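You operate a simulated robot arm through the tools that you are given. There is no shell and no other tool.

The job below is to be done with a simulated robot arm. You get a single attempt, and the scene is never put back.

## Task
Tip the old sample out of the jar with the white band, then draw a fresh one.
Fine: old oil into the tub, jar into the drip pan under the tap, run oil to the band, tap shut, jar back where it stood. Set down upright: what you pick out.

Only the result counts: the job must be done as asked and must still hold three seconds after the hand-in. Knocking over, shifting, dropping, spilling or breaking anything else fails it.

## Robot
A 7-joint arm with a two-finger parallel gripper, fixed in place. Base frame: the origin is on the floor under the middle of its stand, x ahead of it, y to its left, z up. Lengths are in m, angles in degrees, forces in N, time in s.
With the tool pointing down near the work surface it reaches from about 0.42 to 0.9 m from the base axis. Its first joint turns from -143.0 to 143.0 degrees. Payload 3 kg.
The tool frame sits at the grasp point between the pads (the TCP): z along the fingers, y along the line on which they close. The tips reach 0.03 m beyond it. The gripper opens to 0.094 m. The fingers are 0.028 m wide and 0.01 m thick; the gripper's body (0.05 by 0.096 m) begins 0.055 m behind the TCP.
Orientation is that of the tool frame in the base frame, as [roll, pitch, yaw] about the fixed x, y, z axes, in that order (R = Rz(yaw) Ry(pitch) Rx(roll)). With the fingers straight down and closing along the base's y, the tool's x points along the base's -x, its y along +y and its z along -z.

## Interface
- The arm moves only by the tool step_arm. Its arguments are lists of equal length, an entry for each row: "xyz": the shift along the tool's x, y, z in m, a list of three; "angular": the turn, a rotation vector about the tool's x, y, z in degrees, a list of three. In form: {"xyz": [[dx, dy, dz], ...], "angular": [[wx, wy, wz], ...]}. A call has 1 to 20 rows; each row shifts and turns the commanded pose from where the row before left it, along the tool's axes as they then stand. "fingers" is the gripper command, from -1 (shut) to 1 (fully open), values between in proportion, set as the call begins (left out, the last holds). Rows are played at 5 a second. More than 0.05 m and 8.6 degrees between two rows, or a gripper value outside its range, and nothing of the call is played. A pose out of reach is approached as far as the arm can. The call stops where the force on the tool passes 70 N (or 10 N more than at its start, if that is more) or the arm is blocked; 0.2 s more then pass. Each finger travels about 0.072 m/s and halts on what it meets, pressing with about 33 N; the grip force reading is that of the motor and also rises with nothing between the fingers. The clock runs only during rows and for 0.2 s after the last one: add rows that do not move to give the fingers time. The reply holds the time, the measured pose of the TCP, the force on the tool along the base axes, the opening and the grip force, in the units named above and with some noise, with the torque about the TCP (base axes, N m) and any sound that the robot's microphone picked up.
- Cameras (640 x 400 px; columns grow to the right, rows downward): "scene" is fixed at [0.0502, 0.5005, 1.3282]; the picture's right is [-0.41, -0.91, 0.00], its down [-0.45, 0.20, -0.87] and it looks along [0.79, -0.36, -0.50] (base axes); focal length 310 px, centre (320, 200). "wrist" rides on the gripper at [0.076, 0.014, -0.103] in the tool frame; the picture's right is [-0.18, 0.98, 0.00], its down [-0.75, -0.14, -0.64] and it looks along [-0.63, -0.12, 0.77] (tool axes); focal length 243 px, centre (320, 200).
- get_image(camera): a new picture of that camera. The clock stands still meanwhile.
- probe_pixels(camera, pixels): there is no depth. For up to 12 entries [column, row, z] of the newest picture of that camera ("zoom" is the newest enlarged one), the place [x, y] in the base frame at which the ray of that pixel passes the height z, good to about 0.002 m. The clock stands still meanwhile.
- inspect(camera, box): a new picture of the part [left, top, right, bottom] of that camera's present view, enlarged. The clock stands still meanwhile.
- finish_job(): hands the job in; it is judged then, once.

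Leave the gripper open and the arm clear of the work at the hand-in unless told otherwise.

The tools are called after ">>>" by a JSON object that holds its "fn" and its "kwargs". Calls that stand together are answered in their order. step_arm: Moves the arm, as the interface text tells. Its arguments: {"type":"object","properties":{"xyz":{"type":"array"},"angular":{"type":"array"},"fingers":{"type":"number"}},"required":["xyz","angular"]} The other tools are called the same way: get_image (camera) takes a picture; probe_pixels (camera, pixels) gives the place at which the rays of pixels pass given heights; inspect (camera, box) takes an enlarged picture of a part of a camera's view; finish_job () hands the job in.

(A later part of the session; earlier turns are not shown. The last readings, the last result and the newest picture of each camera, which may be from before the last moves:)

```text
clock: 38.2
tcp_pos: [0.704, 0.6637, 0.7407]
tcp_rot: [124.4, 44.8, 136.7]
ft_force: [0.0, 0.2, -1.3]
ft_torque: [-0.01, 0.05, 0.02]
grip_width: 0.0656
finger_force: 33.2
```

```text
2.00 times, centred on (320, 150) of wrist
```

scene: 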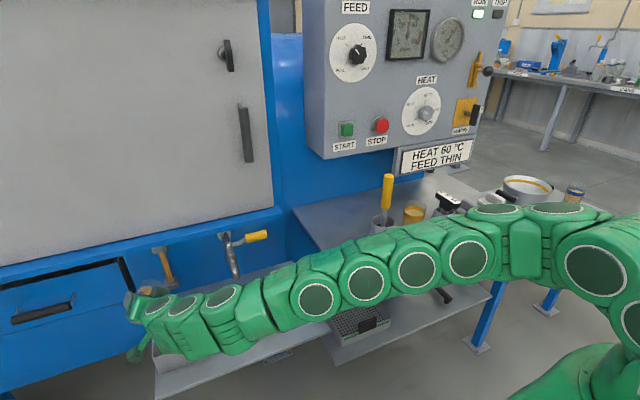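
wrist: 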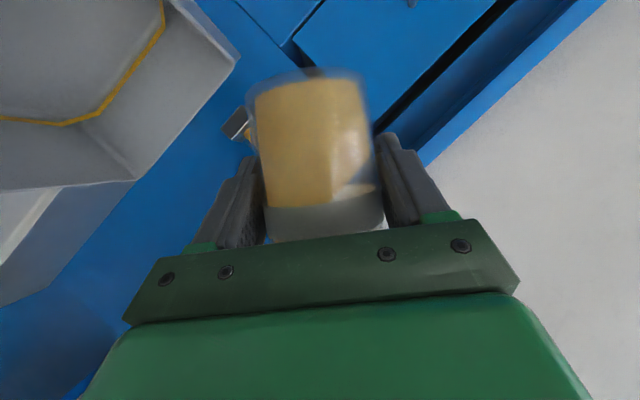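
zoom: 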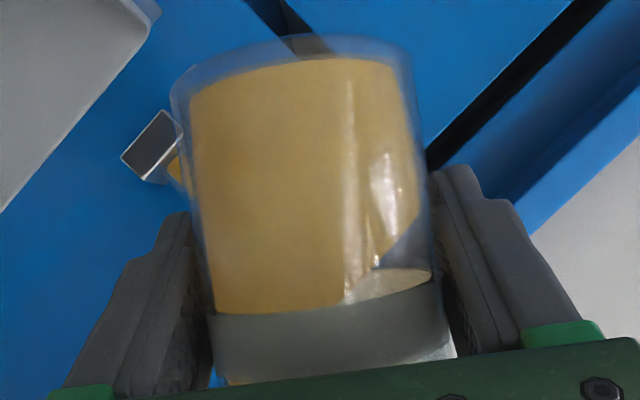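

The tub rim confirms as y 0.547–0.684 with its far edge at x 0.774. The lip is at about (0.704, 0.614), mid-tub. I'll pour slowly, tilting from 36° to 66°.

>>> {"fn": "step_arm", "kwargs": {"xyz": [[0, 0, 0], [0, 0, 0], [0, 0, 0], [0, 0, 0], [0, 0, 0], [0, 0, 0], [0, 0, 0], [0, 0, 0], [0, 0, 0], [0, 0, 0], [0, 0, 0], [0, 0, 0], [0, 0, 0], [0, 0, 0], [0, 0, 0]], "angular": [[-1, 0, 1.732], [-1, 0, 1.732], [-1, 0, 1.732], [-1, 0, 1.732], [-1, 0, 1.732], [-1, 0, 1.732], [-1, 0, 1.732], [-1, 0, 1.732], [-1, 0, 1.732], [-1, 0, 1.732], [-1, 0, 1.732], [-1, 0, 1.732], [-1, 0, 1.732], [-1, 0, 1.732], [-1, 0, 1.732]]}}

>>> {"fn": "get_image", "kwargs": {"camera": "wrist"}}

>>> {"fn": "get_image", "kwargs": {"camera": "scene"}}

```text
clock: 41.4
tcp_pos: [0.7153, 0.6819, 0.7709]
tcp_rot: [104.8, 23.1, 125.5]
ft_force: [0.3, -0.7, -0.9]
ft_torque: [0.0, 0.01, -0.01]
grip_width: 0.0657
finger_force: 33.2
out of reach, approached as far as the arm can: row 11, 12, 14, 15
```

```text
taken
```

wrist: 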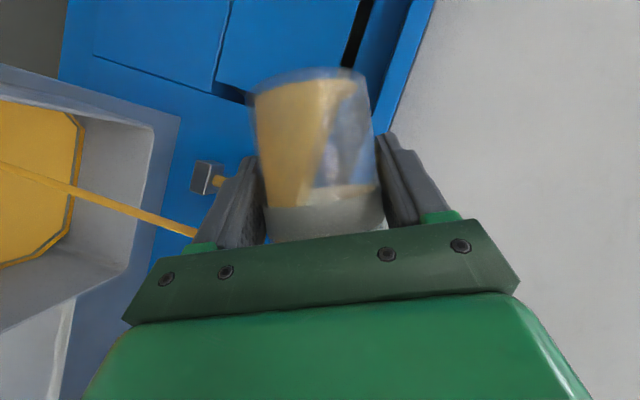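

```text
taken
```

scene: 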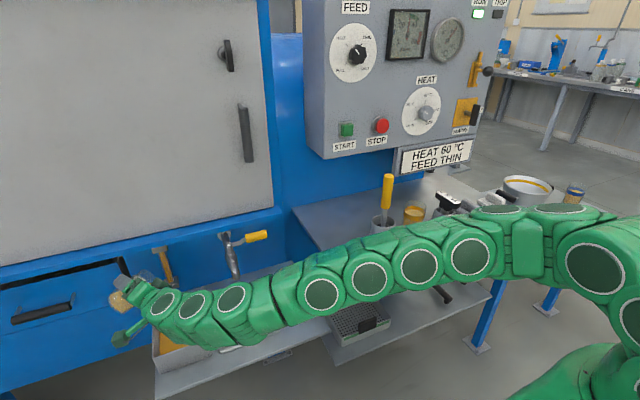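

Oil is streaming into the tub; the stream goes from about (195,235) to the left, inside the tub outline. The arm met a joint limit and drifted slightly up and left to (0.715, 0.682, 0.771). I'll pull it back toward tub centre and continue the tilt by turning purely about the tool axis.

>>> {"fn": "step_arm", "kwargs": {"xyz": [[-0.0024, -0.01, -0.0056], [-0.0024, -0.01, -0.0056], [-0.0024, -0.01, -0.0056], [0, 0, 0], [0, 0, 0], [0, 0, 0]], "angular": [[0, 0, 3], [0, 0, 3], [0, 0, 3], [0, 0, 3], [0, 0, 3], [0, 0, 3]]}}

>>> {"fn": "get_image", "kwargs": {"camera": "wrist"}}

>>> {"fn": "get_image", "kwargs": {"camera": "scene"}}

```text
clock: 42.8
tcp_pos: [0.7413, 0.6929, 0.8391]
tcp_rot: [104.3, 5.8, 120.9]
ft_force: [-0.1, 0.4, -0.3]
ft_torque: [-0.02, 0.03, -0.02]
grip_width: 0.0658
finger_force: 33.0
out of reach, approached as far as the arm can: row 1, 2, 3, 4, 5, 6
```

```text
taken
```

wrist: 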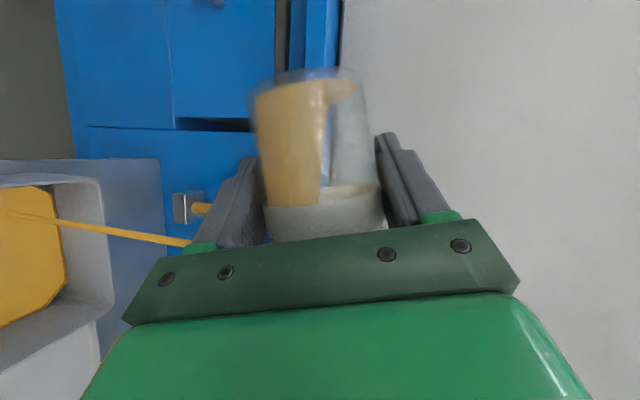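

```text
taken
```

scene: 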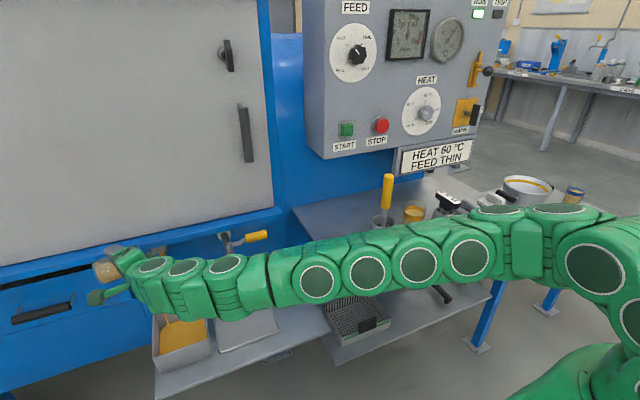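

The jar is now tilted about 78° with the stream still landing in the tub, but the last wrist joint is at its limit in this direction and the hand is drifting. The opposite turn has much more room. I'll bring the hand back over the tub while turning back about the tool axis, then pour the rest the other way.

>>> {"fn": "step_arm", "kwargs": {"xyz": [[-0.0007, -0.0182, -0.0067], [0.0012, -0.0182, -0.0067], [0.0031, -0.0179, -0.0067], [0.0049, -0.0175, -0.0067], [0.0068, -0.0169, -0.0067], [0, 0, 0]], "angular": [[0, 0, -6], [0, 0, -6], [0, 0, -6], [0, 0, -6], [0, 0, -6], [0, 0, -6]]}}

>>> {"fn": "get_image", "kwargs": {"camera": "wrist"}}

>>> {"fn": "get_image", "kwargs": {"camera": "scene"}}

```text
clock: 44.2
tcp_pos: [0.7099, 0.6656, 0.7554]
tcp_rot: [108.2, 40.5, 131.5]
ft_force: [-0.1, 0.1, -0.2]
ft_torque: [-0.03, -0.03, 0.0]
grip_width: 0.0661
finger_force: 33.0
out of reach, approached as far as the arm can: row 1, 2, 4
```

```text
taken
```

wrist: 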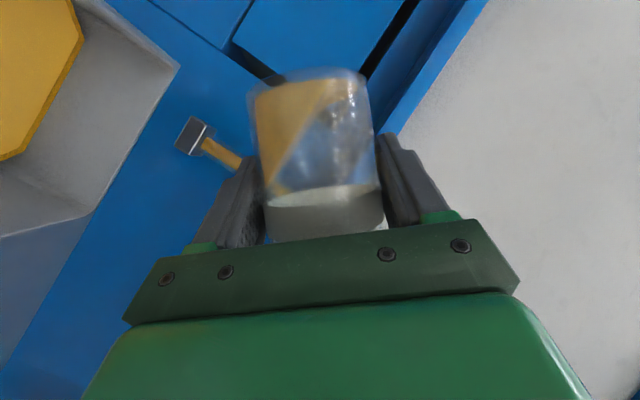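

```text
taken
```

scene: 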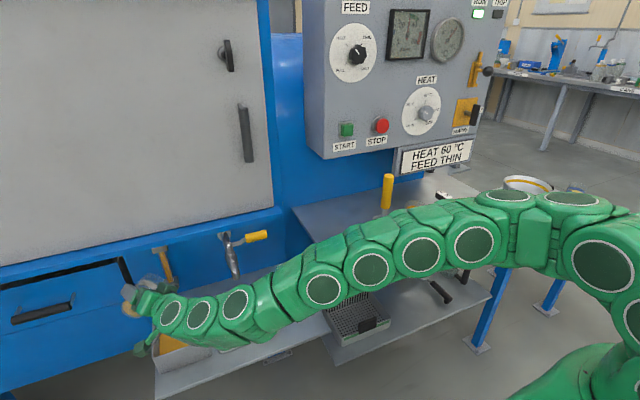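

The flow has stopped at 47° tilt, with roughly a third of the oil left. I'll turn back 48° about the tool axis so the jar is nearly upright.

>>> {"fn": "step_arm", "kwargs": {"xyz": [[0, 0, 0], [0, 0, 0], [0, 0, 0], [0, 0, 0], [0, 0, 0], [0, 0, 0], [0, 0, 0], [0, 0, 0], [0, 0, 0]], "angular": [[0, 0, -6], [0, 0, -6], [0, 0, -6], [0, 0, -6], [0, 0, -6], [0, 0, -6], [0, 0, -6], [0, 0, -6], [0, 0, 0]]}}

>>> {"fn": "get_image", "kwargs": {"camera": "wrist"}}

```text
clock: 46.2
tcp_pos: [0.709, 0.6649, 0.756]
tcp_rot: [179.4, 76.2, -151.2]
ft_force: [-0.5, 0.2, -1.8]
ft_torque: [0.02, -0.03, 0.0]
grip_width: 0.0656
finger_force: 33.1
```

```text
taken
```

wrist: 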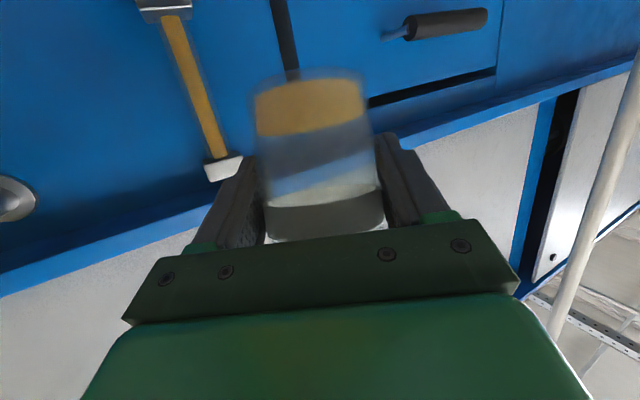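

About a third of the oil remains, sitting in the bottom of the jar near (310,105). Pouring to the left from this pose would swing the wrist camera toward the tap. I'll first shift the jar to mid-tub, then turn it about the vertical so the hand comes in from the left side.

>>> {"fn": "step_arm", "kwargs": {"xyz": [[-0.0023, -0.014, -0.0106], [-0.0023, -0.014, -0.0106], [-0.0023, -0.014, -0.0106], [-0.0023, -0.014, -0.0106], [-0.0023, -0.014, -0.0106], [0, 0, 0], [0, 0, 0], [0, 0, 0], [0, 0, 0], [0, 0, 0], [0, 0, 0], [0, 0, 0], [0, 0, 0], [0, 0, 0]], "angular": [[0, 0, 0], [0, 0, 0], [0, 0, 0], [0, 0, 0], [0, 0, 0], [5.826, 0, 1.431], [5.826, 0, 1.431], [5.826, 0, 1.431], [5.826, 0, 1.431], [5.826, 0, 1.431], [5.826, 0, 1.431], [5.826, 0, 1.431], [5.826, 0, 1.431], [0, 0, 0]]}}

>>> {"fn": "get_image", "kwargs": {"camera": "wrist"}}

>>> {"fn": "get_image", "kwargs": {"camera": "scene"}}

```text
clock: 49.2
tcp_pos: [0.7014, 0.5803, 0.7784]
tcp_rot: [179.3, 76.1, 160.7]
ft_force: [-0.7, -0.4, -0.6]
ft_torque: [-0.01, -0.02, -0.01]
grip_width: 0.0654
finger_force: 33.6
```

```text
taken
```

wrist: 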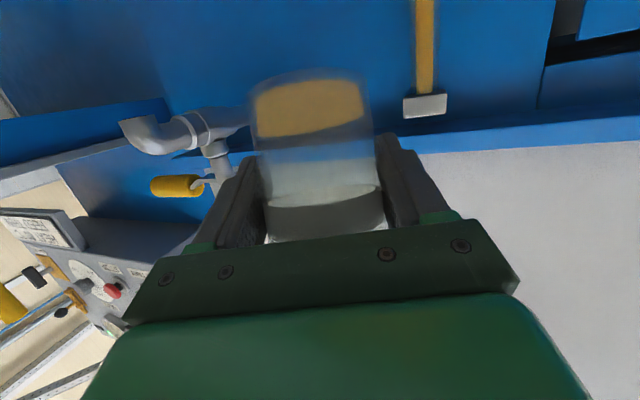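

```text
taken
```

scene: 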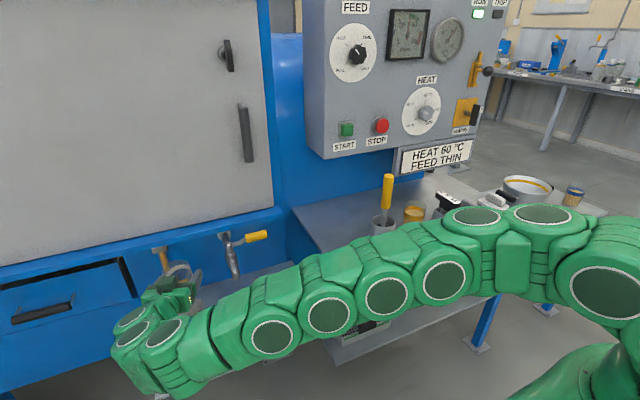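

The turn tracked well. The lip will now swing left to about (0.694, 0.62), inside the tub, and the camera stays clear of the tap. I'll lower a little and rotate the first 48° the other way.

>>> {"fn": "step_arm", "kwargs": {"xyz": [[0.0142, -0.0047, 0.0052], [0.0142, -0.0047, 0.0052], [0, 0, 0], [0, 0, 0], [0, 0, 0], [0, 0, 0], [0, 0, 0], [0, 0, 0], [0, 0, 0], [0, 0, 0]], "angular": [[0, 0, 0], [0, 0, 0], [0, 0, -6], [0, 0, -6], [0, 0, -6], [0, 0, -6], [0, 0, -6], [0, 0, -6], [0, 0, -6], [0, 0, -6]]}}

>>> {"fn": "get_image", "kwargs": {"camera": "wrist"}}

```text
clock: 51.4
tcp_pos: [0.7019, 0.5703, 0.7477]
tcp_rot: [-108.4, 40.6, -120.8]
ft_force: [0.0, 0.3, -1.1]
ft_torque: [0.01, 0.0, 0.01]
grip_width: 0.0656
finger_force: 32.9
```

```text
taken
```

wrist: 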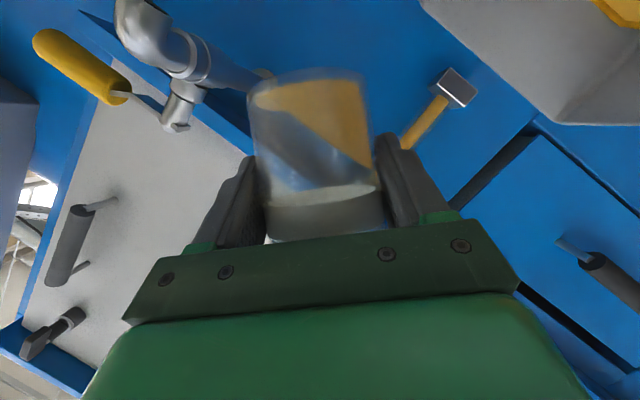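

Tracking is exact. I'll carry on slowly to about 90° of turn, where the rest flows out over the tub.

>>> {"fn": "step_arm", "kwargs": {"xyz": [[0, 0, 0], [0, 0, 0], [0, 0, 0], [0, 0, 0], [0, 0, 0], [0, 0, 0], [0, 0, 0], [0, 0, 0], [0, 0, 0], [0, 0, 0], [0, 0, 0], [0, 0, 0], [0, 0, 0], [0, 0, 0]], "angular": [[0, 0, -3], [0, 0, -3], [0, 0, -3], [0, 0, -3], [0, 0, -3], [0, 0, -3], [0, 0, -3], [0, 0, -3], [0, 0, -3], [0, 0, -3], [0, 0, -3], [0, 0, -3], [0, 0, -3], [0, 0, -3]]}}

>>> {"fn": "get_image", "kwargs": {"camera": "wrist"}}

>>> {"fn": "get_image", "kwargs": {"camera": "scene"}}

```text
clock: 54.4
tcp_pos: [0.7011, 0.5696, 0.7492]
tcp_rot: [-104.0, 0.0, -108.6]
ft_force: [-0.3, -0.3, -1.3]
ft_torque: [-0.01, 0.01, 0.0]
grip_width: 0.0655
finger_force: 33.3
```

```text
taken
```

wrist: 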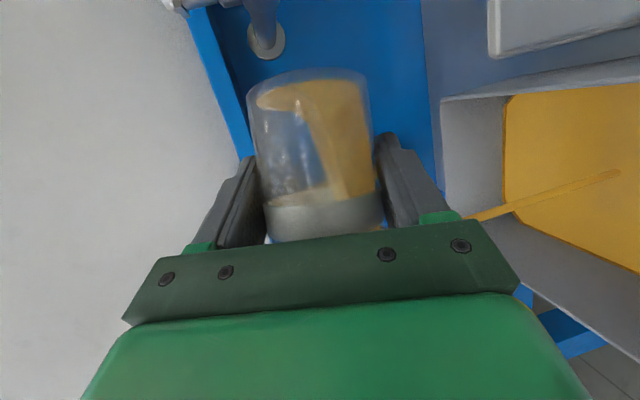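

```text
taken
```

scene: 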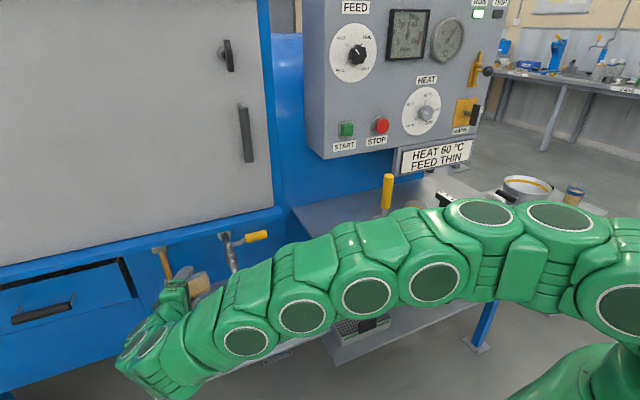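

The stream lands well inside the tub, around (600,175) in the wrist view. I'll continue to about 135° of turn.

>>> {"fn": "step_arm", "kwargs": {"xyz": [[0, 0, 0], [0, 0, 0], [0, 0, 0], [0, 0, 0], [0, 0, 0], [0, 0, 0], [0, 0, 0], [0, 0, 0], [0, 0, 0], [0, 0, 0], [0, 0, 0], [0, 0, 0], [0, 0, 0], [0, 0, 0], [0, 0, 0]], "angular": [[0, 0, -3], [0, 0, -3], [0, 0, -3], [0, 0, -3], [0, 0, -3], [0, 0, -3], [0, 0, -3], [0, 0, -3], [0, 0, -3], [0, 0, -3], [0, 0, -3], [0, 0, -3], [0, 0, -3], [0, 0, -3], [0, 0, -3]]}}

>>> {"fn": "get_image", "kwargs": {"camera": "wrist"}}

>>> {"fn": "get_image", "kwargs": {"camera": "scene"}}

```text
clock: 57.6
tcp_pos: [0.7026, 0.5708, 0.748]
tcp_rot: [-109.2, -43.2, -95.0]
ft_force: [-0.2, 0.7, -0.4]
ft_torque: [0.0, -0.01, -0.02]
grip_width: 0.0656
finger_force: 33.2
```

```text
taken
```

wrist: 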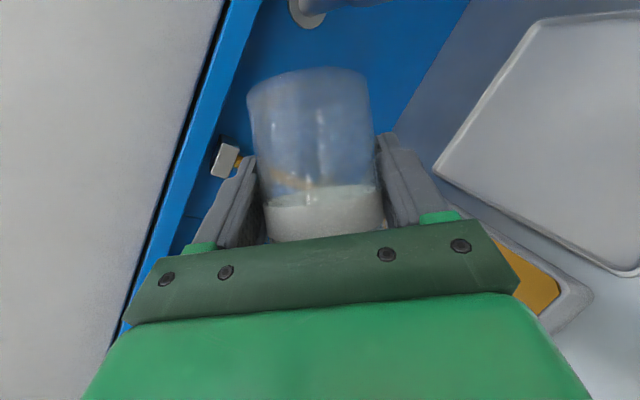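

```text
taken
```

scene: 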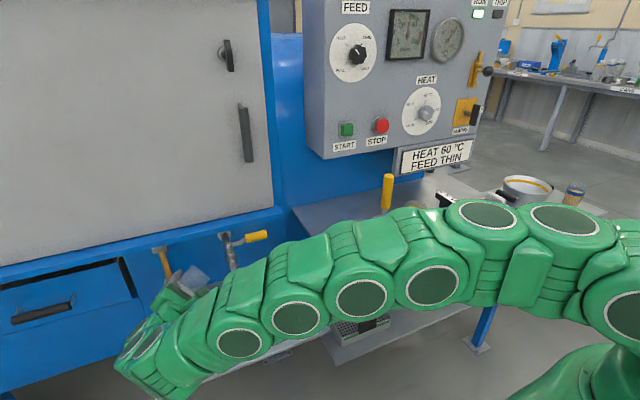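

The jar looks almost empty, with only a trace near (290,183). I'll hold it inverted for a few seconds to let it drain.

>>> {"fn": "step_arm", "kwargs": {"xyz": [[0, 0, 0], [0, 0, 0], [0, 0, 0], [0, 0, 0], [0, 0, 0], [0, 0, 0], [0, 0, 0], [0, 0, 0], [0, 0, 0], [0, 0, 0], [0, 0, 0], [0, 0, 0], [0, 0, 0], [0, 0, 0], [0, 0, 0], [0, 0, 0], [0, 0, 0], [0, 0, 0], [0, 0, 0], [0, 0, 0]], "angular": [[0, 0, -1], [0, 0, -1], [0, 0, -1], [0, 0, -1], [0, 0, -1], [0, 0, 0], [0, 0, 0], [0, 0, 0], [0, 0, 0], [0, 0, 0], [0, 0, 0], [0, 0, 0], [0, 0, 0], [0, 0, 0], [0, 0, 0], [0, 0, 0], [0, 0, 0], [0, 0, 0], [0, 0, 0], [0, 0, 0]]}}

>>> {"fn": "inspect", "kwargs": {"camera": "wrist", "box": [200, 50, 440, 250]}}

```text
clock: 61.8
tcp_pos: [0.7012, 0.5695, 0.7491]
tcp_rot: [-110.9, -47.9, -92.7]
ft_force: [0.4, -0.5, -0.7]
ft_torque: [-0.01, 0.01, -0.01]
grip_width: 0.0659
finger_force: 32.5
```

```text
2.00 times, centred on (320, 150) of wrist
```

zoom: 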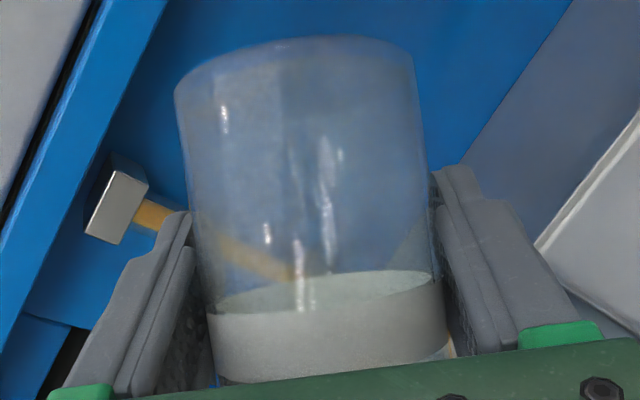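

The jar is empty; the yellowish streak is just the hammer handle seen through the glass. I'll turn back 140° and pitch so the jar is upright again, still over the tub.

>>> {"fn": "step_arm", "kwargs": {"xyz": [[0, 0, 0], [0, 0, 0], [0, 0, 0], [0, 0, 0], [0, 0, 0], [0, 0, 0], [0, 0, 0], [0, 0, 0], [0, 0, 0], [0, 0, 0], [0, 0, 0], [0, 0, 0], [0, 0, 0], [0, 0, 0], [0, 0, 0], [0, 0, 0], [0, 0, 0], [0, 0, 0], [0, 0, 0]], "angular": [[0, 0, 4], [0, 0, 8], [0, 0, 8], [0, 0, 8], [0, 0, 8], [0, 0, 8], [0, 0, 8], [0, 0, 8], [0, 0, 8], [0, 0, 8], [0, 0, 8], [0, 0, 8], [0, 0, 8], [0, 0, 8], [0, 0, 8], [0, 0, 8], [0, 0, 8], [0, 0, 8], [0, 0, 0]]}}

>>> {"fn": "get_image", "kwargs": {"camera": "wrist"}}

```text
clock: 65.8
tcp_pos: [0.7014, 0.571, 0.7474]
tcp_rot: [179.0, 76.1, 160.3]
ft_force: [0.0, 0.5, -0.3]
ft_torque: [-0.01, 0.0, 0.01]
grip_width: 0.0652
finger_force: 33.1
```

```text
taken
```

wrist: 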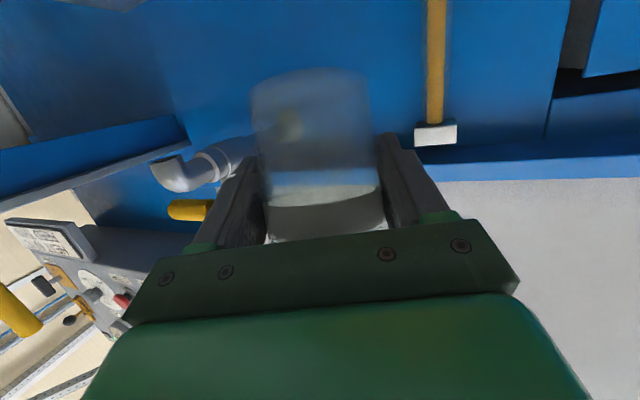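

Next I'll pitch the tool back 16° so the jar is upright, then move it toward the robot and right, in front of the pan at about (0.59, 0.45, 0.75).

>>> {"fn": "step_arm", "kwargs": {"xyz": [[0, 0, 0], [0, 0, 0], [0, 0, 0], [0.00395, -0.01876, -0.00684], [0.00395, -0.01876, -0.00684], [0.00395, -0.01876, -0.00684], [0.00395, -0.01876, -0.00684], [0.00395, -0.01876, -0.00684], [0.00395, -0.01876, -0.00684], [0.00395, -0.01876, -0.00684], [0.00395, -0.01876, -0.00684], [0, 0, 0]], "angular": [[0, 8, 0], [0, 8, 0], [0, 0.1, 0], [0, 0, 0], [0, 0, 0], [0, 0, 0], [0, 0, 0], [0, 0, 0], [0, 0, 0], [0, 0, 0], [0, 0, 0], [0, 0, 0]]}}

>>> {"fn": "get_image", "kwargs": {"camera": "wrist"}}

>>> {"fn": "get_image", "kwargs": {"camera": "scene"}}

```text
clock: 68.4
tcp_pos: [0.5934, 0.4489, 0.7468]
tcp_rot: [179.5, 60.0, 160.9]
ft_force: [0.5, 0.1, -0.7]
ft_torque: [0.0, -0.04, -0.01]
grip_width: 0.0657
finger_force: 33.6
```

```text
taken
```

wrist: 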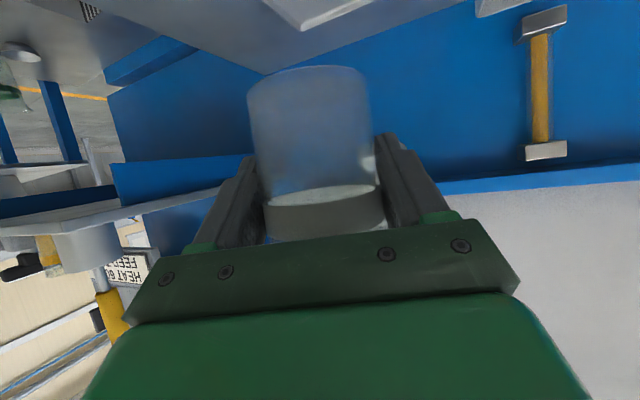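

```text
taken
```

scene: 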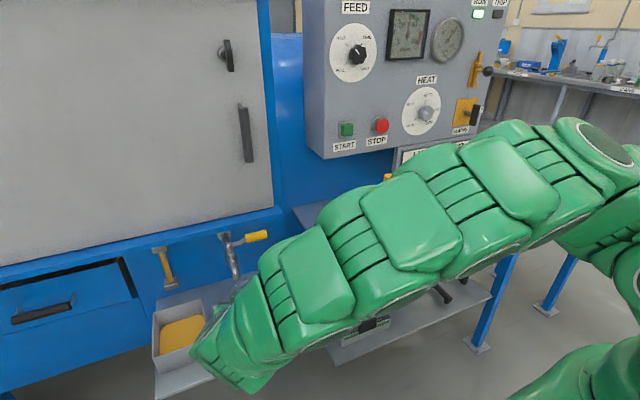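

The jar is upright and clear of the tap. I'll lower it to about TCP z 0.66, so the jar's rim at ~0.70 stays below the spout mouth at 0.742. Then I'll check the view before sliding it under the spout.

>>> {"fn": "step_arm", "kwargs": {"xyz": [[0.0151, 0, 0.0087], [0.0151, 0, 0.0087], [0.0151, 0, 0.0087], [0.0151, 0, 0.0087], [0.0151, 0, 0.0087], [0, 0, 0]], "angular": [[0.5, 0, 0], [0, 0, 0], [0, 0, 0], [0, 0, 0], [0, 0, 0], [0, 0, 0]]}}

>>> {"fn": "get_image", "kwargs": {"camera": "wrist"}}

>>> {"fn": "get_image", "kwargs": {"camera": "scene"}}

```text
clock: 69.8
tcp_pos: [0.5948, 0.4478, 0.6601]
tcp_rot: [-179.8, 60.0, 160.9]
ft_force: [-0.3, 0.3, 0.0]
ft_torque: [0.01, -0.03, 0.02]
grip_width: 0.0653
finger_force: 32.9
```

```text
taken
```

wrist: 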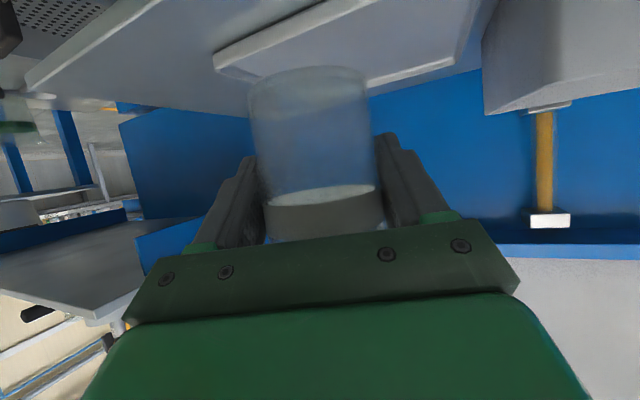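

```text
taken
```

scene: 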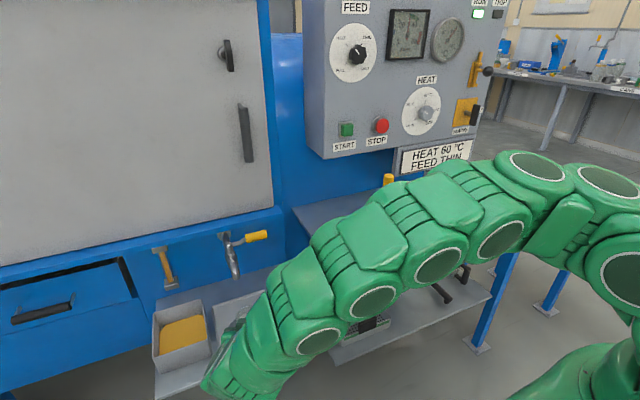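

The pan is just ahead with the jar's base above its rim. Now I'll slide forward about 0.096 m to bring the jar under the spout.

>>> {"fn": "step_arm", "kwargs": {"xyz": [[-0.0045, 0.0036, 0.0078], [-0.009, 0.0071, 0.0156], [-0.009, 0.0071, 0.0156], [-0.009, 0.0071, 0.0156], [-0.009, 0.0071, 0.0156], [-0.0045, 0.0036, 0.0078], [0, 0, 0]], "angular": [[0, 0, 0], [0, 0, 0], [0, 0, 0], [0, 0, 0], [0, 0, 0], [0, 0, 0], [0, 0, 0]]}}

>>> {"fn": "get_image", "kwargs": {"camera": "wrist"}}

>>> {"fn": "inspect", "kwargs": {"camera": "scene", "box": [150, 220, 310, 360]}}

```text
clock: 71.4
tcp_pos: [0.6913, 0.4523, 0.6598]
tcp_rot: [-179.9, 59.9, 161.1]
ft_force: [-0.8, -0.3, 0.3]
ft_torque: [0.01, 0.03, -0.04]
grip_width: 0.0653
finger_force: 32.9
```

```text
taken
```

wrist: 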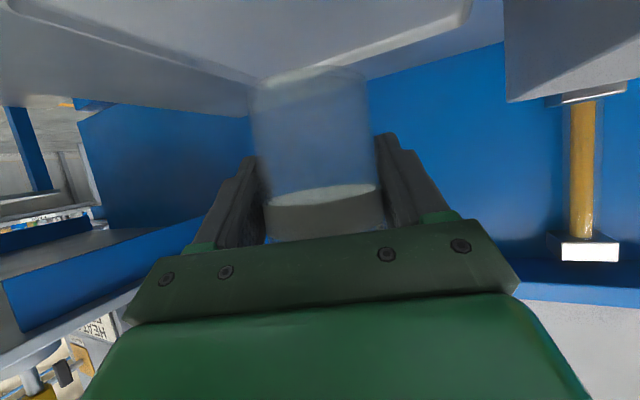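

```text
2.86 times, centred on (230, 290) of scene
```

zoom: 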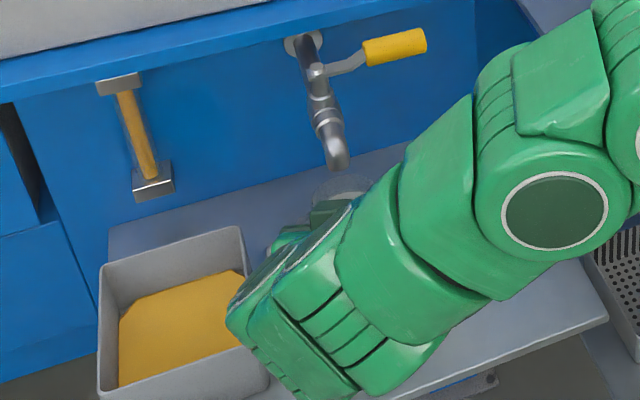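

The jar's rim shows directly under the spout mouth at about (340,180) in the zoom. I'll lower 0.025 m, then feel for the pan floor in small steps while watching the vertical force.

>>> {"fn": "step_arm", "kwargs": {"xyz": [[0.0072, 0, 0.00417], [0.0072, 0, 0.00417], [0.0072, 0, 0.00417], [0, 0, 0]], "angular": [[0, 0, 0], [0, 0, 0], [0, 0, 0], [0, 0, 0]]}}

>>> {"fn": "get_image", "kwargs": {"camera": "wrist"}}

```text
clock: 72.4
tcp_pos: [0.69, 0.4513, 0.6346]
tcp_rot: [-179.9, 60.1, 161.1]
ft_force: [-0.1, 0.5, -0.7]
ft_torque: [0.01, 0.0, 0.0]
grip_width: 0.0656
finger_force: 33.0
```

```text
taken
```

wrist: 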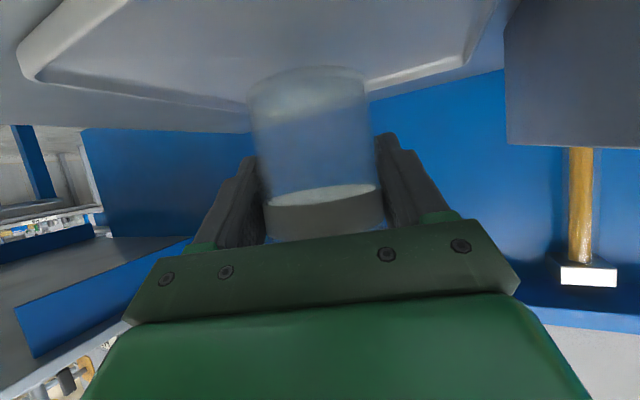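

No contact yet. I'll lower 6 mm in 2 mm rows.

>>> {"fn": "step_arm", "kwargs": {"xyz": [[0.00173, 0, 0.001], [0.00173, 0, 0.001], [0.00173, 0, 0.001], [0, 0, 0]], "angular": [[0, 0, 0], [0, 0, 0], [0, 0, 0], [0, 0, 0]]}}

```text
clock: 73.4
tcp_pos: [0.6899, 0.4536, 0.629]
tcp_rot: [-179.8, 60.1, 161.0]
ft_force: [-0.3, 0.9, -0.4]
ft_torque: [0.0, 0.0, 0.0]
grip_width: 0.0651
finger_force: 32.5
```

Still free, with the force reading only noise. I'll lower another 4 mm.

>>> {"fn": "step_arm", "kwargs": {"xyz": [[0.00173, 0, 0.001], [0.00173, 0, 0.001], [0, 0, 0]], "angular": [[0, 0, 0], [0, 0, 0], [0, 0, 0]]}}

>>> {"fn": "get_image", "kwargs": {"camera": "wrist"}}

```text
clock: 74.2
tcp_pos: [0.6903, 0.4519, 0.6259]
tcp_rot: [180.0, 60.0, 160.9]
ft_force: [-0.6, -1.0, -0.6]
ft_torque: [0.02, 0.05, 0.02]
grip_width: 0.0653
finger_force: 33.2
```

```text
taken
```

wrist: 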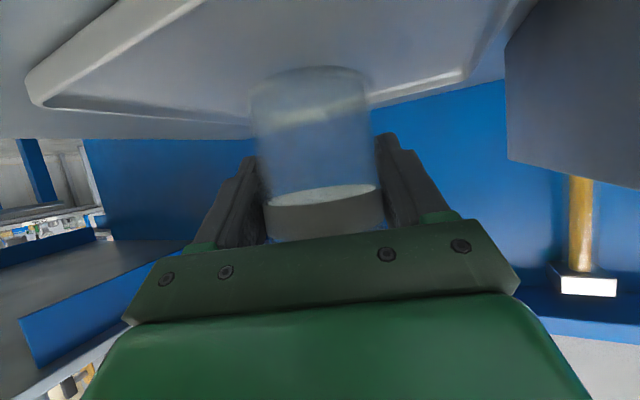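

Still no contact. I'll continue in 1.5 mm rows.

>>> {"fn": "step_arm", "kwargs": {"xyz": [[0.0013, 0, 0.00075], [0.0013, 0, 0.00075], [0, 0, 0]], "angular": [[0, 0, 0], [0, 0, 0], [0, 0, 0]]}}

```text
clock: 75.0
tcp_pos: [0.6897, 0.4524, 0.6226]
tcp_rot: [-179.9, 60.0, 161.1]
ft_force: [-0.5, 0.6, -0.6]
ft_torque: [-0.02, -0.02, -0.03]
grip_width: 0.0655
finger_force: 33.2
```

>>> {"fn": "step_arm", "kwargs": {"xyz": [[0.0013, 0, 0.00075], [0.0013, 0, 0.00075], [0, 0, 0]], "angular": [[0, 0, 0], [0, 0, 0], [0, 0, 0]]}}

```text
clock: 75.8
tcp_pos: [0.6915, 0.4507, 0.6184]
tcp_rot: [-179.8, 60.0, 161.0]
ft_force: [0.6, 0.6, -0.8]
ft_torque: [0.02, 0.03, 0.01]
grip_width: 0.0655
finger_force: 32.9
```

There is still only noise at z 0.619, so I'll go down another 2–3 mm.

>>> {"fn": "step_arm", "kwargs": {"xyz": [[0.0013, 0, 0.00075], [0.0013, 0, 0.00075], [0, 0, 0]], "angular": [[0, 0, 0], [0, 0, 0], [0, 0, 0]]}}

>>> {"fn": "inspect", "kwargs": {"camera": "wrist", "box": [200, 20, 440, 200]}}

```text
clock: 76.6
tcp_pos: [0.6924, 0.4528, 0.6164]
tcp_rot: [-179.8, 60.0, 161.1]
ft_force: [-0.2, 0.1, -0.8]
ft_torque: [0.02, -0.04, -0.03]
grip_width: 0.0657
finger_force: 32.6
```

```text
2.22 times, centred on (320, 110) of wrist
```

zoom: 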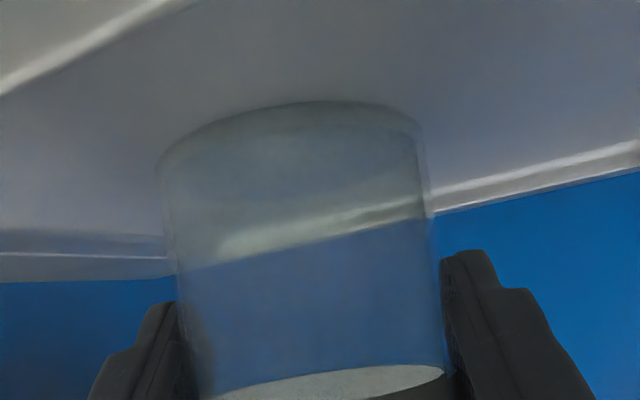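

No contact yet, so I'll keep lowering.

>>> {"fn": "step_arm", "kwargs": {"xyz": [[0.0013, 0, 0.00075], [0.0013, 0, 0.00075], [0, 0, 0]], "angular": [[0, 0, 0], [0, 0, 0], [0, 0, 0]]}}

```text
clock: 77.4
tcp_pos: [0.6908, 0.4529, 0.6146]
tcp_rot: [180.0, 60.0, 160.9]
ft_force: [3.0, 5.5, 17.5]
ft_torque: [0.07, 0.2, -0.1]
grip_width: 0.0653
finger_force: 32.9
```

Contact: 17.5 N upward at z≈0.6146, so the jar's base is on the pan floor. I'll back off about 1 mm to relieve the pressure before releasing.

>>> {"fn": "step_arm", "kwargs": {"xyz": [[-0.0009, 0, -0.0005], [0, 0, 0]], "angular": [[0, 0, 0], [0, 0, 0]]}}

```text
clock: 78.0
tcp_pos: [0.691, 0.4516, 0.6135]
tcp_rot: [-179.8, 60.1, 161.1]
ft_force: [0.9, 1.8, 10.0]
ft_torque: [-0.04, 0.12, -0.01]
grip_width: 0.0655
finger_force: 32.9
```

>>> {"fn": "step_arm", "kwargs": {"xyz": [[-0.0009, 0, -0.0005], [0, 0, 0]], "angular": [[0, 0, 0], [0, 0, 0]]}}

```text
clock: 78.6
tcp_pos: [0.692, 0.4529, 0.6146]
tcp_rot: [-179.8, 60.1, 161.0]
ft_force: [-0.3, 0.2, -0.5]
ft_torque: [-0.01, 0.04, 0.0]
grip_width: 0.0649
finger_force: 32.9
```

The force is back to about zero, so the jar is standing at the floor. I'll open the fingers.

>>> {"fn": "step_arm", "kwargs": {"xyz": [[0, 0, 0], [0, 0, 0], [0, 0, 0], [0, 0, 0]], "angular": [[0, 0, 0], [0, 0, 0], [0, 0, 0], [0, 0, 0]], "fingers": 1}}

>>> {"fn": "get_image", "kwargs": {"camera": "wrist"}}

```text
clock: 79.6
tcp_pos: [0.6901, 0.4533, 0.615]
tcp_rot: [-179.9, 60.0, 161.1]
ft_force: [-0.7, 0.5, 0.2]
ft_torque: [0.01, -0.02, 0.0]
grip_width: 0.0941
finger_force: 0.0
```

```text
taken
```

wrist: 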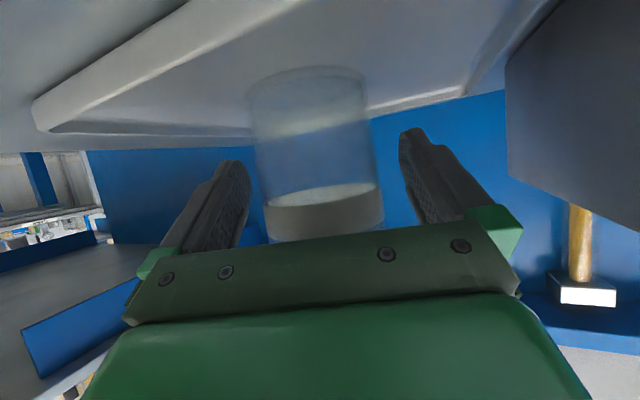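

The jar stands free in the pan under the spout. I'll retreat 0.13 m straight back along the tool axis, clear of the jar.

>>> {"fn": "step_arm", "kwargs": {"xyz": [[0, 0, -0.01], [0, 0, -0.02], [0, 0, -0.02], [0, 0, -0.02], [0, 0, -0.02], [0, 0, -0.02], [0, 0, -0.02], [0, 0, 0]], "angular": [[0, 0, 0], [0, 0, 0], [0, 0, 0], [0, 0, 0], [0, 0, 0], [0, 0, 0], [0, 0, 0], [0, 0, 0]]}}

>>> {"fn": "get_image", "kwargs": {"camera": "wrist"}}

>>> {"fn": "inspect", "kwargs": {"camera": "scene", "box": [150, 220, 310, 360]}}

```text
clock: 81.4
tcp_pos: [0.5835, 0.4891, 0.6795]
tcp_rot: [-179.9, 60.0, 161.1]
ft_force: [-0.2, 0.1, 0.0]
ft_torque: [0.01, 0.01, -0.03]
grip_width: 0.0937
finger_force: 0.1
```

```text
taken
```

wrist: 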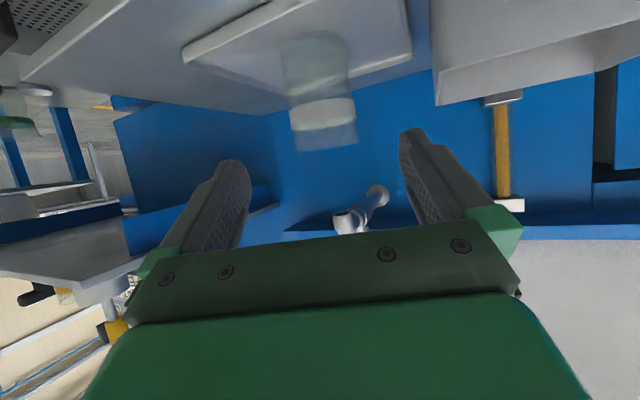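

```text
2.86 times, centred on (230, 290) of scene
```

zoom: 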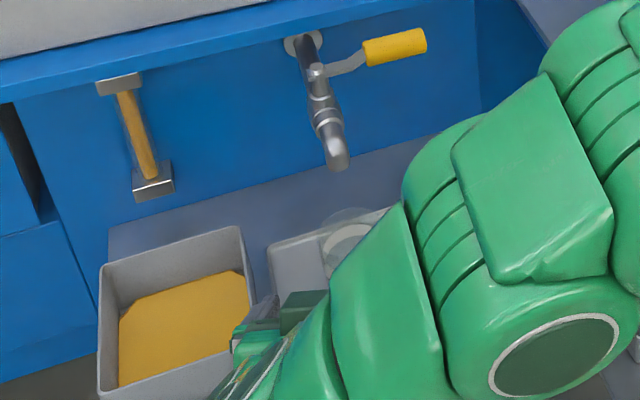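

The jar stands upright in the pan (zoom at about 350,230). Next I'll work on the tap. I'll rise clear, then point the tool down again for a good look at the lever.

>>> {"fn": "step_arm", "kwargs": {"xyz": [[-0.0229, -0.0076, -0.0143], [-0.0229, -0.0076, -0.0143], [-0.0229, -0.0076, -0.0143], [-0.0229, -0.0076, -0.0143], [-0.0229, -0.0076, -0.0143], [-0.0229, -0.0076, -0.0143], [-0.0229, -0.0076, -0.0143], [-0.0229, -0.0076, -0.0143], [-0.0229, -0.0076, -0.0143], [-0.0229, -0.0076, -0.0143], [0, 0, 0], [0, 0, 0], [0, 0, 0], [0, 0, 0], [0, 0, 0], [0, 0, 0], [0, 0, 0], [0, 0, 0], [0, 0, 0]], "angular": [[0, 0, 0], [0, 0, 0], [0, 0, 0], [0, 0, 0], [0, 0, 0], [0, 0, 0], [0, 0, 0], [0, 0, 0], [0, 0, 0], [0, 0, 0], [0, 7.5, 0], [0, 7.5, 0], [0, 7.5, 0], [0, 7.5, 0], [0, 7.5, 0], [0, 7.5, 0], [0, 7.5, 0], [0, 7.5, 0], [0, 0, 0]]}}

>>> {"fn": "get_image", "kwargs": {"camera": "wrist"}}

>>> {"fn": "get_image", "kwargs": {"camera": "scene"}}

```text
clock: 85.4
tcp_pos: [0.5513, 0.4197, 0.9499]
tcp_rot: [-179.9, -0.2, 160.9]
ft_force: [-1.0, 0.7, 0.1]
ft_torque: [0.01, -0.02, 0.01]
grip_width: 0.0941
finger_force: 0.0
```

```text
taken
```

wrist: 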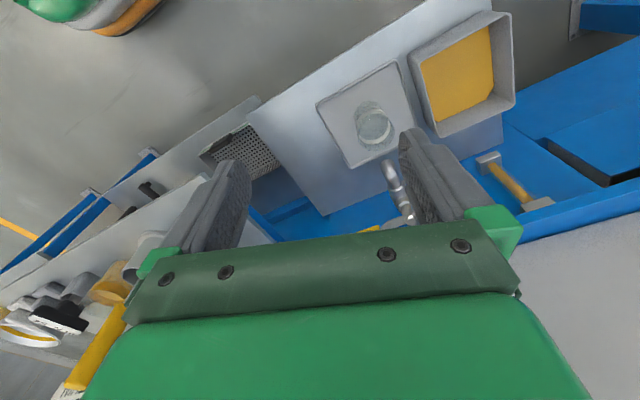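

```text
taken
```

scene: 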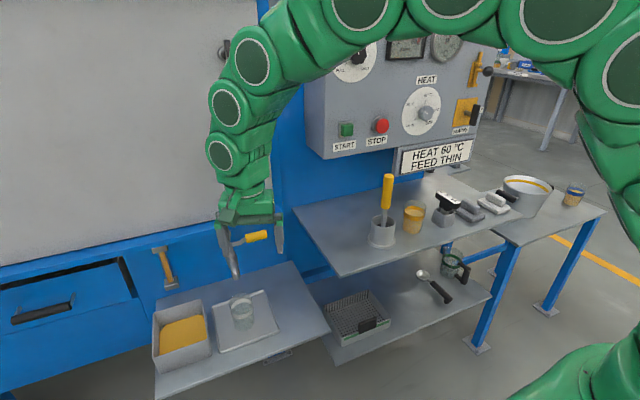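

In the scene view the jar stands in the pan at about (242,313) with the spout above at (236,276). I'll enlarge both views to check alignment and the lever.

>>> {"fn": "inspect", "kwargs": {"camera": "scene", "box": [200, 225, 290, 345]}}

>>> {"fn": "inspect", "kwargs": {"camera": "wrist", "box": [300, 60, 460, 240]}}

```text
3.33 times, centred on (245, 285) of scene
```

zoom: 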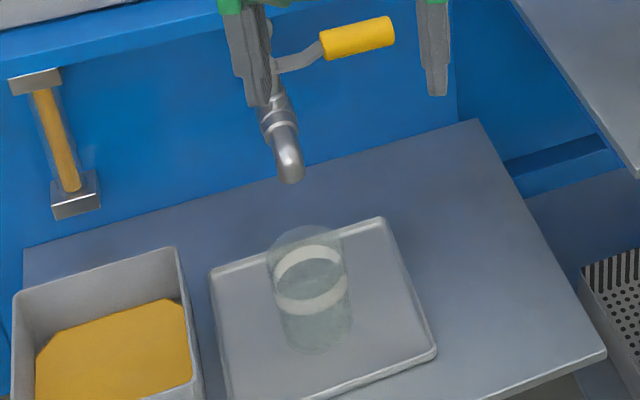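

```text
2.22 times, centred on (380, 150) of wrist
```

zoom: 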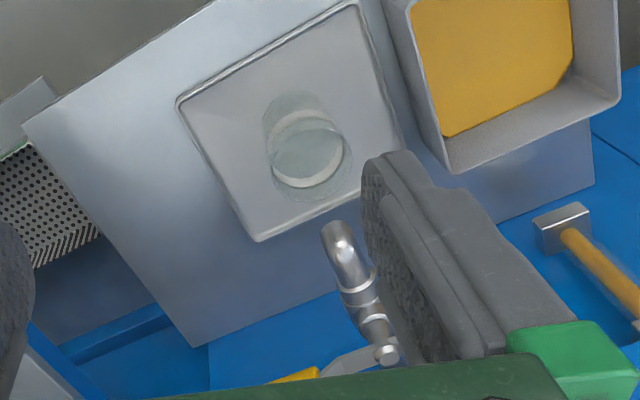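

I'll probe the jar's rim and the spout mouth in both views to see whether the spout is over the jar.

>>> {"fn": "probe_pixels", "kwargs": {"camera": "zoom", "pixels": [[318, 165, 0.6525], [275, 168, 0.6525], [352, 160, 0.6525], [315, 200, 0.6525], [333, 228, 0.742], [333, 228, 0.72], [386, 355, 0.8], [386, 355, 0.78], [320, 372, 0.79], [290, 128, 0.5545]]}}

>>> {"fn": "probe_pixels", "kwargs": {"camera": "scene", "pixels": [[240.5, 274.5, 0.6525], [228.8, 275, 0.6525], [252.2, 274.5, 0.6525], [240.5, 267.3, 0.6525], [236, 277, 0.742], [236, 277, 0.72], [244.4, 299.1, 0.5545], [250.1, 304.3, 0.79], [246, 241, 0.79], [266, 232, 0.79]]}}

```text
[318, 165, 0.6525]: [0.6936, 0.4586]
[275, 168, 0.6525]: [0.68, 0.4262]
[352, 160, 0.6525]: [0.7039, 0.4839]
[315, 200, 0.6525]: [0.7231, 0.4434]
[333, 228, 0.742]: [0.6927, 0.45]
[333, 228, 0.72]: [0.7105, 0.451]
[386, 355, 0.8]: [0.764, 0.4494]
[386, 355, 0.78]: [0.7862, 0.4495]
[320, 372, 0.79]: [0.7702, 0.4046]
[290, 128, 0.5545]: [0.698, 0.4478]
```

```text
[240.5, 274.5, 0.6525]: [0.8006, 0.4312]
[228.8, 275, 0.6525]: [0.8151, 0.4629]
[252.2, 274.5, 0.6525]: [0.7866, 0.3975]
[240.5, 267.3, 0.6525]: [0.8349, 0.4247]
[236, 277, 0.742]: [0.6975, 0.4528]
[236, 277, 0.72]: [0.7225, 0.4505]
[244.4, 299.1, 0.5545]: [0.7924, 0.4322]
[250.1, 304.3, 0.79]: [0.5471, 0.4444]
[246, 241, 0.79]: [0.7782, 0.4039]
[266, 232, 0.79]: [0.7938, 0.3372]
```

The spout at (0.694, 0.451) is within about 5 mm of the jar's axis at (0.692, 0.455). I'll turn the tool to yaw 270 so the fingers can straddle the lever, and then look at it.

>>> {"fn": "step_arm", "kwargs": {"xyz": [[0, 0, 0], [0, 0, 0], [0, 0, 0], [0, 0, 0], [0, 0, 0], [0, 0, 0], [0, 0, 0], [0, 0, 0], [0, 0, 0], [0, 0, 0], [0, 0, 0], [0, 0, 0], [0, 0, 0], [0, 0, 0], [0, 0, 0]], "angular": [[0, 0, -8], [0, 0, -8], [0, 0, -8], [0, 0, -8], [0, 0, -8], [0, 0, -8], [0, 0, -8], [0, 0, -8], [0, 0, -8], [0, 0, -8], [0, 0, -8], [0, 0, -8], [0, 0, -8], [0, 0, -5], [0, 0, 0]]}}

>>> {"fn": "get_image", "kwargs": {"camera": "wrist"}}

```text
clock: 88.6
tcp_pos: [0.5503, 0.4216, 0.9485]
tcp_rot: [-179.9, -0.1, -90.1]
ft_force: [-0.3, 0.1, -0.2]
ft_torque: [0.02, 0.02, 0.03]
grip_width: 0.094
finger_force: 0.0
```

```text
taken
```

wrist: 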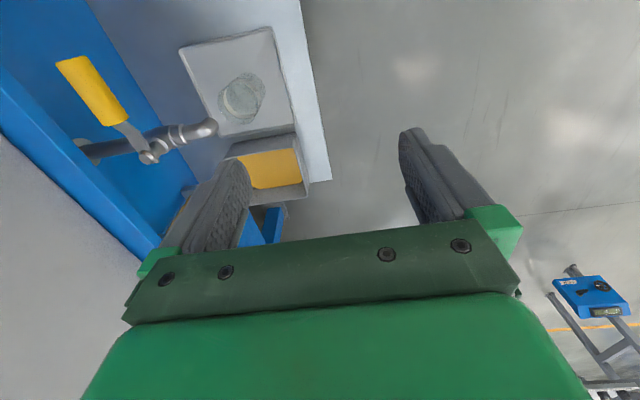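

Now the lever, stem and spout show clearly at the upper left of the wrist view. I'll enlarge it.

>>> {"fn": "inspect", "kwargs": {"camera": "wrist", "box": [40, 30, 240, 190]}}

>>> {"fn": "inspect", "kwargs": {"camera": "scene", "box": [210, 220, 280, 290]}}

```text
2.50 times, centred on (140, 110) of wrist
```

zoom: 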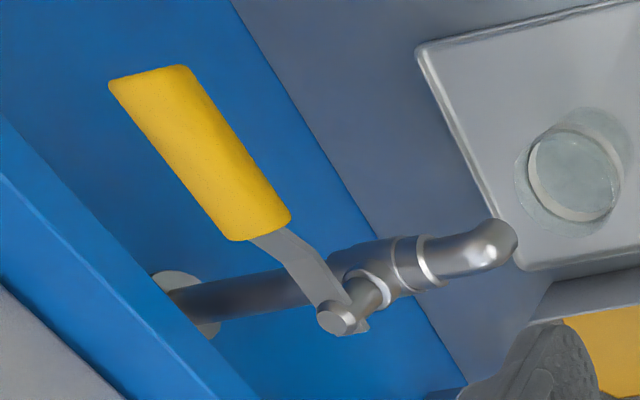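

```text
5.71 times, centred on (245, 255) of scene
```

zoom: 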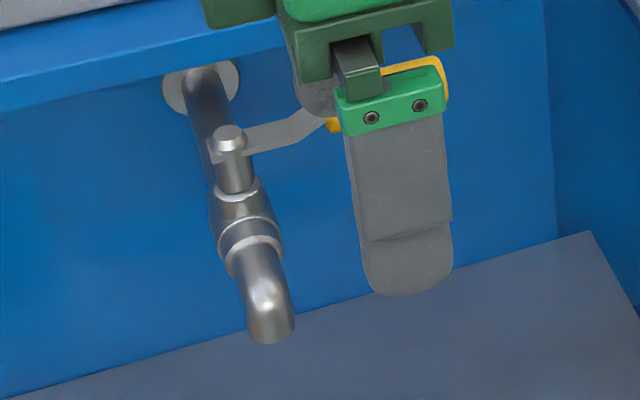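

I'll triangulate the stem top and both ends of the yellow handle.

>>> {"fn": "probe_pixels", "kwargs": {"camera": "wrist", "pixels": [[146, 157.2, 0.78], [146, 157.2, 0.82], [71.2, 61.2, 0.78], [71.2, 61.2, 0.82], [116.8, 120, 0.78], [116.8, 120, 0.82], [213, 126, 0.74], [213, 126, 0.78]]}}

>>> {"fn": "probe_pixels", "kwargs": {"camera": "scene", "pixels": [[229.1, 244, 0.78], [229.1, 244, 0.82], [266.3, 233.7, 0.78], [266.3, 233.7, 0.82], [245.6, 238.6, 0.78], [245.6, 238.6, 0.82], [235, 276, 0.74], [235, 276, 0.78]]}}

```text
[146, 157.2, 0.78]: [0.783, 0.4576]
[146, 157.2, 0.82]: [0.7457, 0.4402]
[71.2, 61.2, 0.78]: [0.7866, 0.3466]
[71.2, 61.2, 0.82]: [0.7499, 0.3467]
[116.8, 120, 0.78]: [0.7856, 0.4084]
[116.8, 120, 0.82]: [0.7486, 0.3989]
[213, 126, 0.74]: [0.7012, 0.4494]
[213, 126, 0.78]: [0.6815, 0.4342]
```

```text
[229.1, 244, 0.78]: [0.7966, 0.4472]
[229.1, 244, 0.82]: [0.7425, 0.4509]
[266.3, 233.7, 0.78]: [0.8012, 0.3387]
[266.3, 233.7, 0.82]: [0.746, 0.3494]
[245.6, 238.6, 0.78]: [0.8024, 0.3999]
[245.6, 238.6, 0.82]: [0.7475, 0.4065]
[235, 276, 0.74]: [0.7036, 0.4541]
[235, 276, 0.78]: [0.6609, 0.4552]
```

The stem axis is at about (0.76, 0.449) with its top at z≈0.805. The handle points straight along −y at x≈0.756, y 0.347–0.403, z≈0.812, about 26 mm thick. I'll move above it at (0.756, 0.365, 0.93) with the fingers half open, as a loose fork.

>>> {"fn": "step_arm", "kwargs": {"xyz": [[0.0071, -0.0257, 0.0023], [0.0071, -0.0257, 0.0023], [0.0071, -0.0257, 0.0023], [0.0071, -0.0257, 0.0023], [0.0071, -0.0257, 0.0023], [0.0071, -0.0257, 0.0023], [0.0071, -0.0257, 0.0023], [0.0071, -0.0257, 0.0023], [0, 0, 0]], "angular": [[0, 0, 0], [0, 0, 0], [0, 0, 0], [0, 0, 0], [0, 0, 0], [0, 0, 0], [0, 0, 0], [0, 0, 0], [0, 0, 0]], "fingers": 0.1}}

>>> {"fn": "get_image", "kwargs": {"camera": "wrist"}}

>>> {"fn": "get_image", "kwargs": {"camera": "scene"}}

```text
clock: 90.6
tcp_pos: [0.7575, 0.3621, 0.9314]
tcp_rot: [-180.0, 0.0, -90.1]
ft_force: [0.8, 0.6, 0.3]
ft_torque: [-0.01, 0.03, 0.02]
grip_width: 0.0515
finger_force: 0.0
```

```text
taken
```

wrist: 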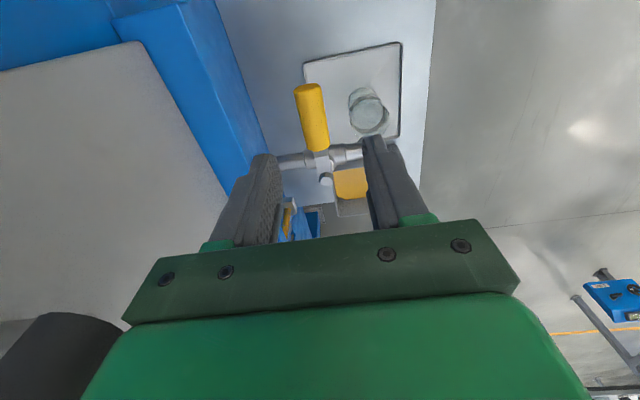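

```text
taken
```

scene: 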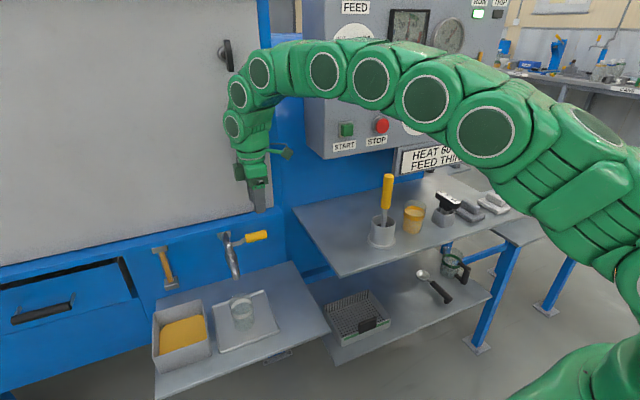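

I have a good view: the jar at (367,108) is visible past the lever at (312,118). I'll enlarge it to check the fork's alignment over the handle.

>>> {"fn": "inspect", "kwargs": {"camera": "wrist", "box": [240, 60, 420, 220]}}

>>> {"fn": "probe_pixels", "kwargs": {"camera": "wrist", "pixels": [[310, 108, 0.812], [308, 90, 0.812], [316, 145, 0.812], [326, 180, 0.805]]}}

```text
2.50 times, centred on (330, 140) of wrist
```

zoom: 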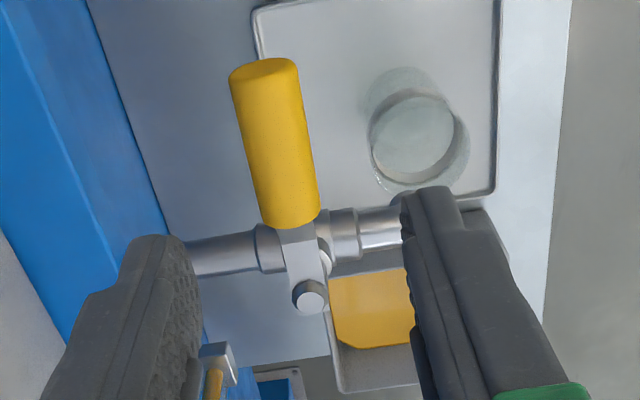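

```text
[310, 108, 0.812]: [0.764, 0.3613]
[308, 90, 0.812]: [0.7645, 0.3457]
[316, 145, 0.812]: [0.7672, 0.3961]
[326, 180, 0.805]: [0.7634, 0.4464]
```

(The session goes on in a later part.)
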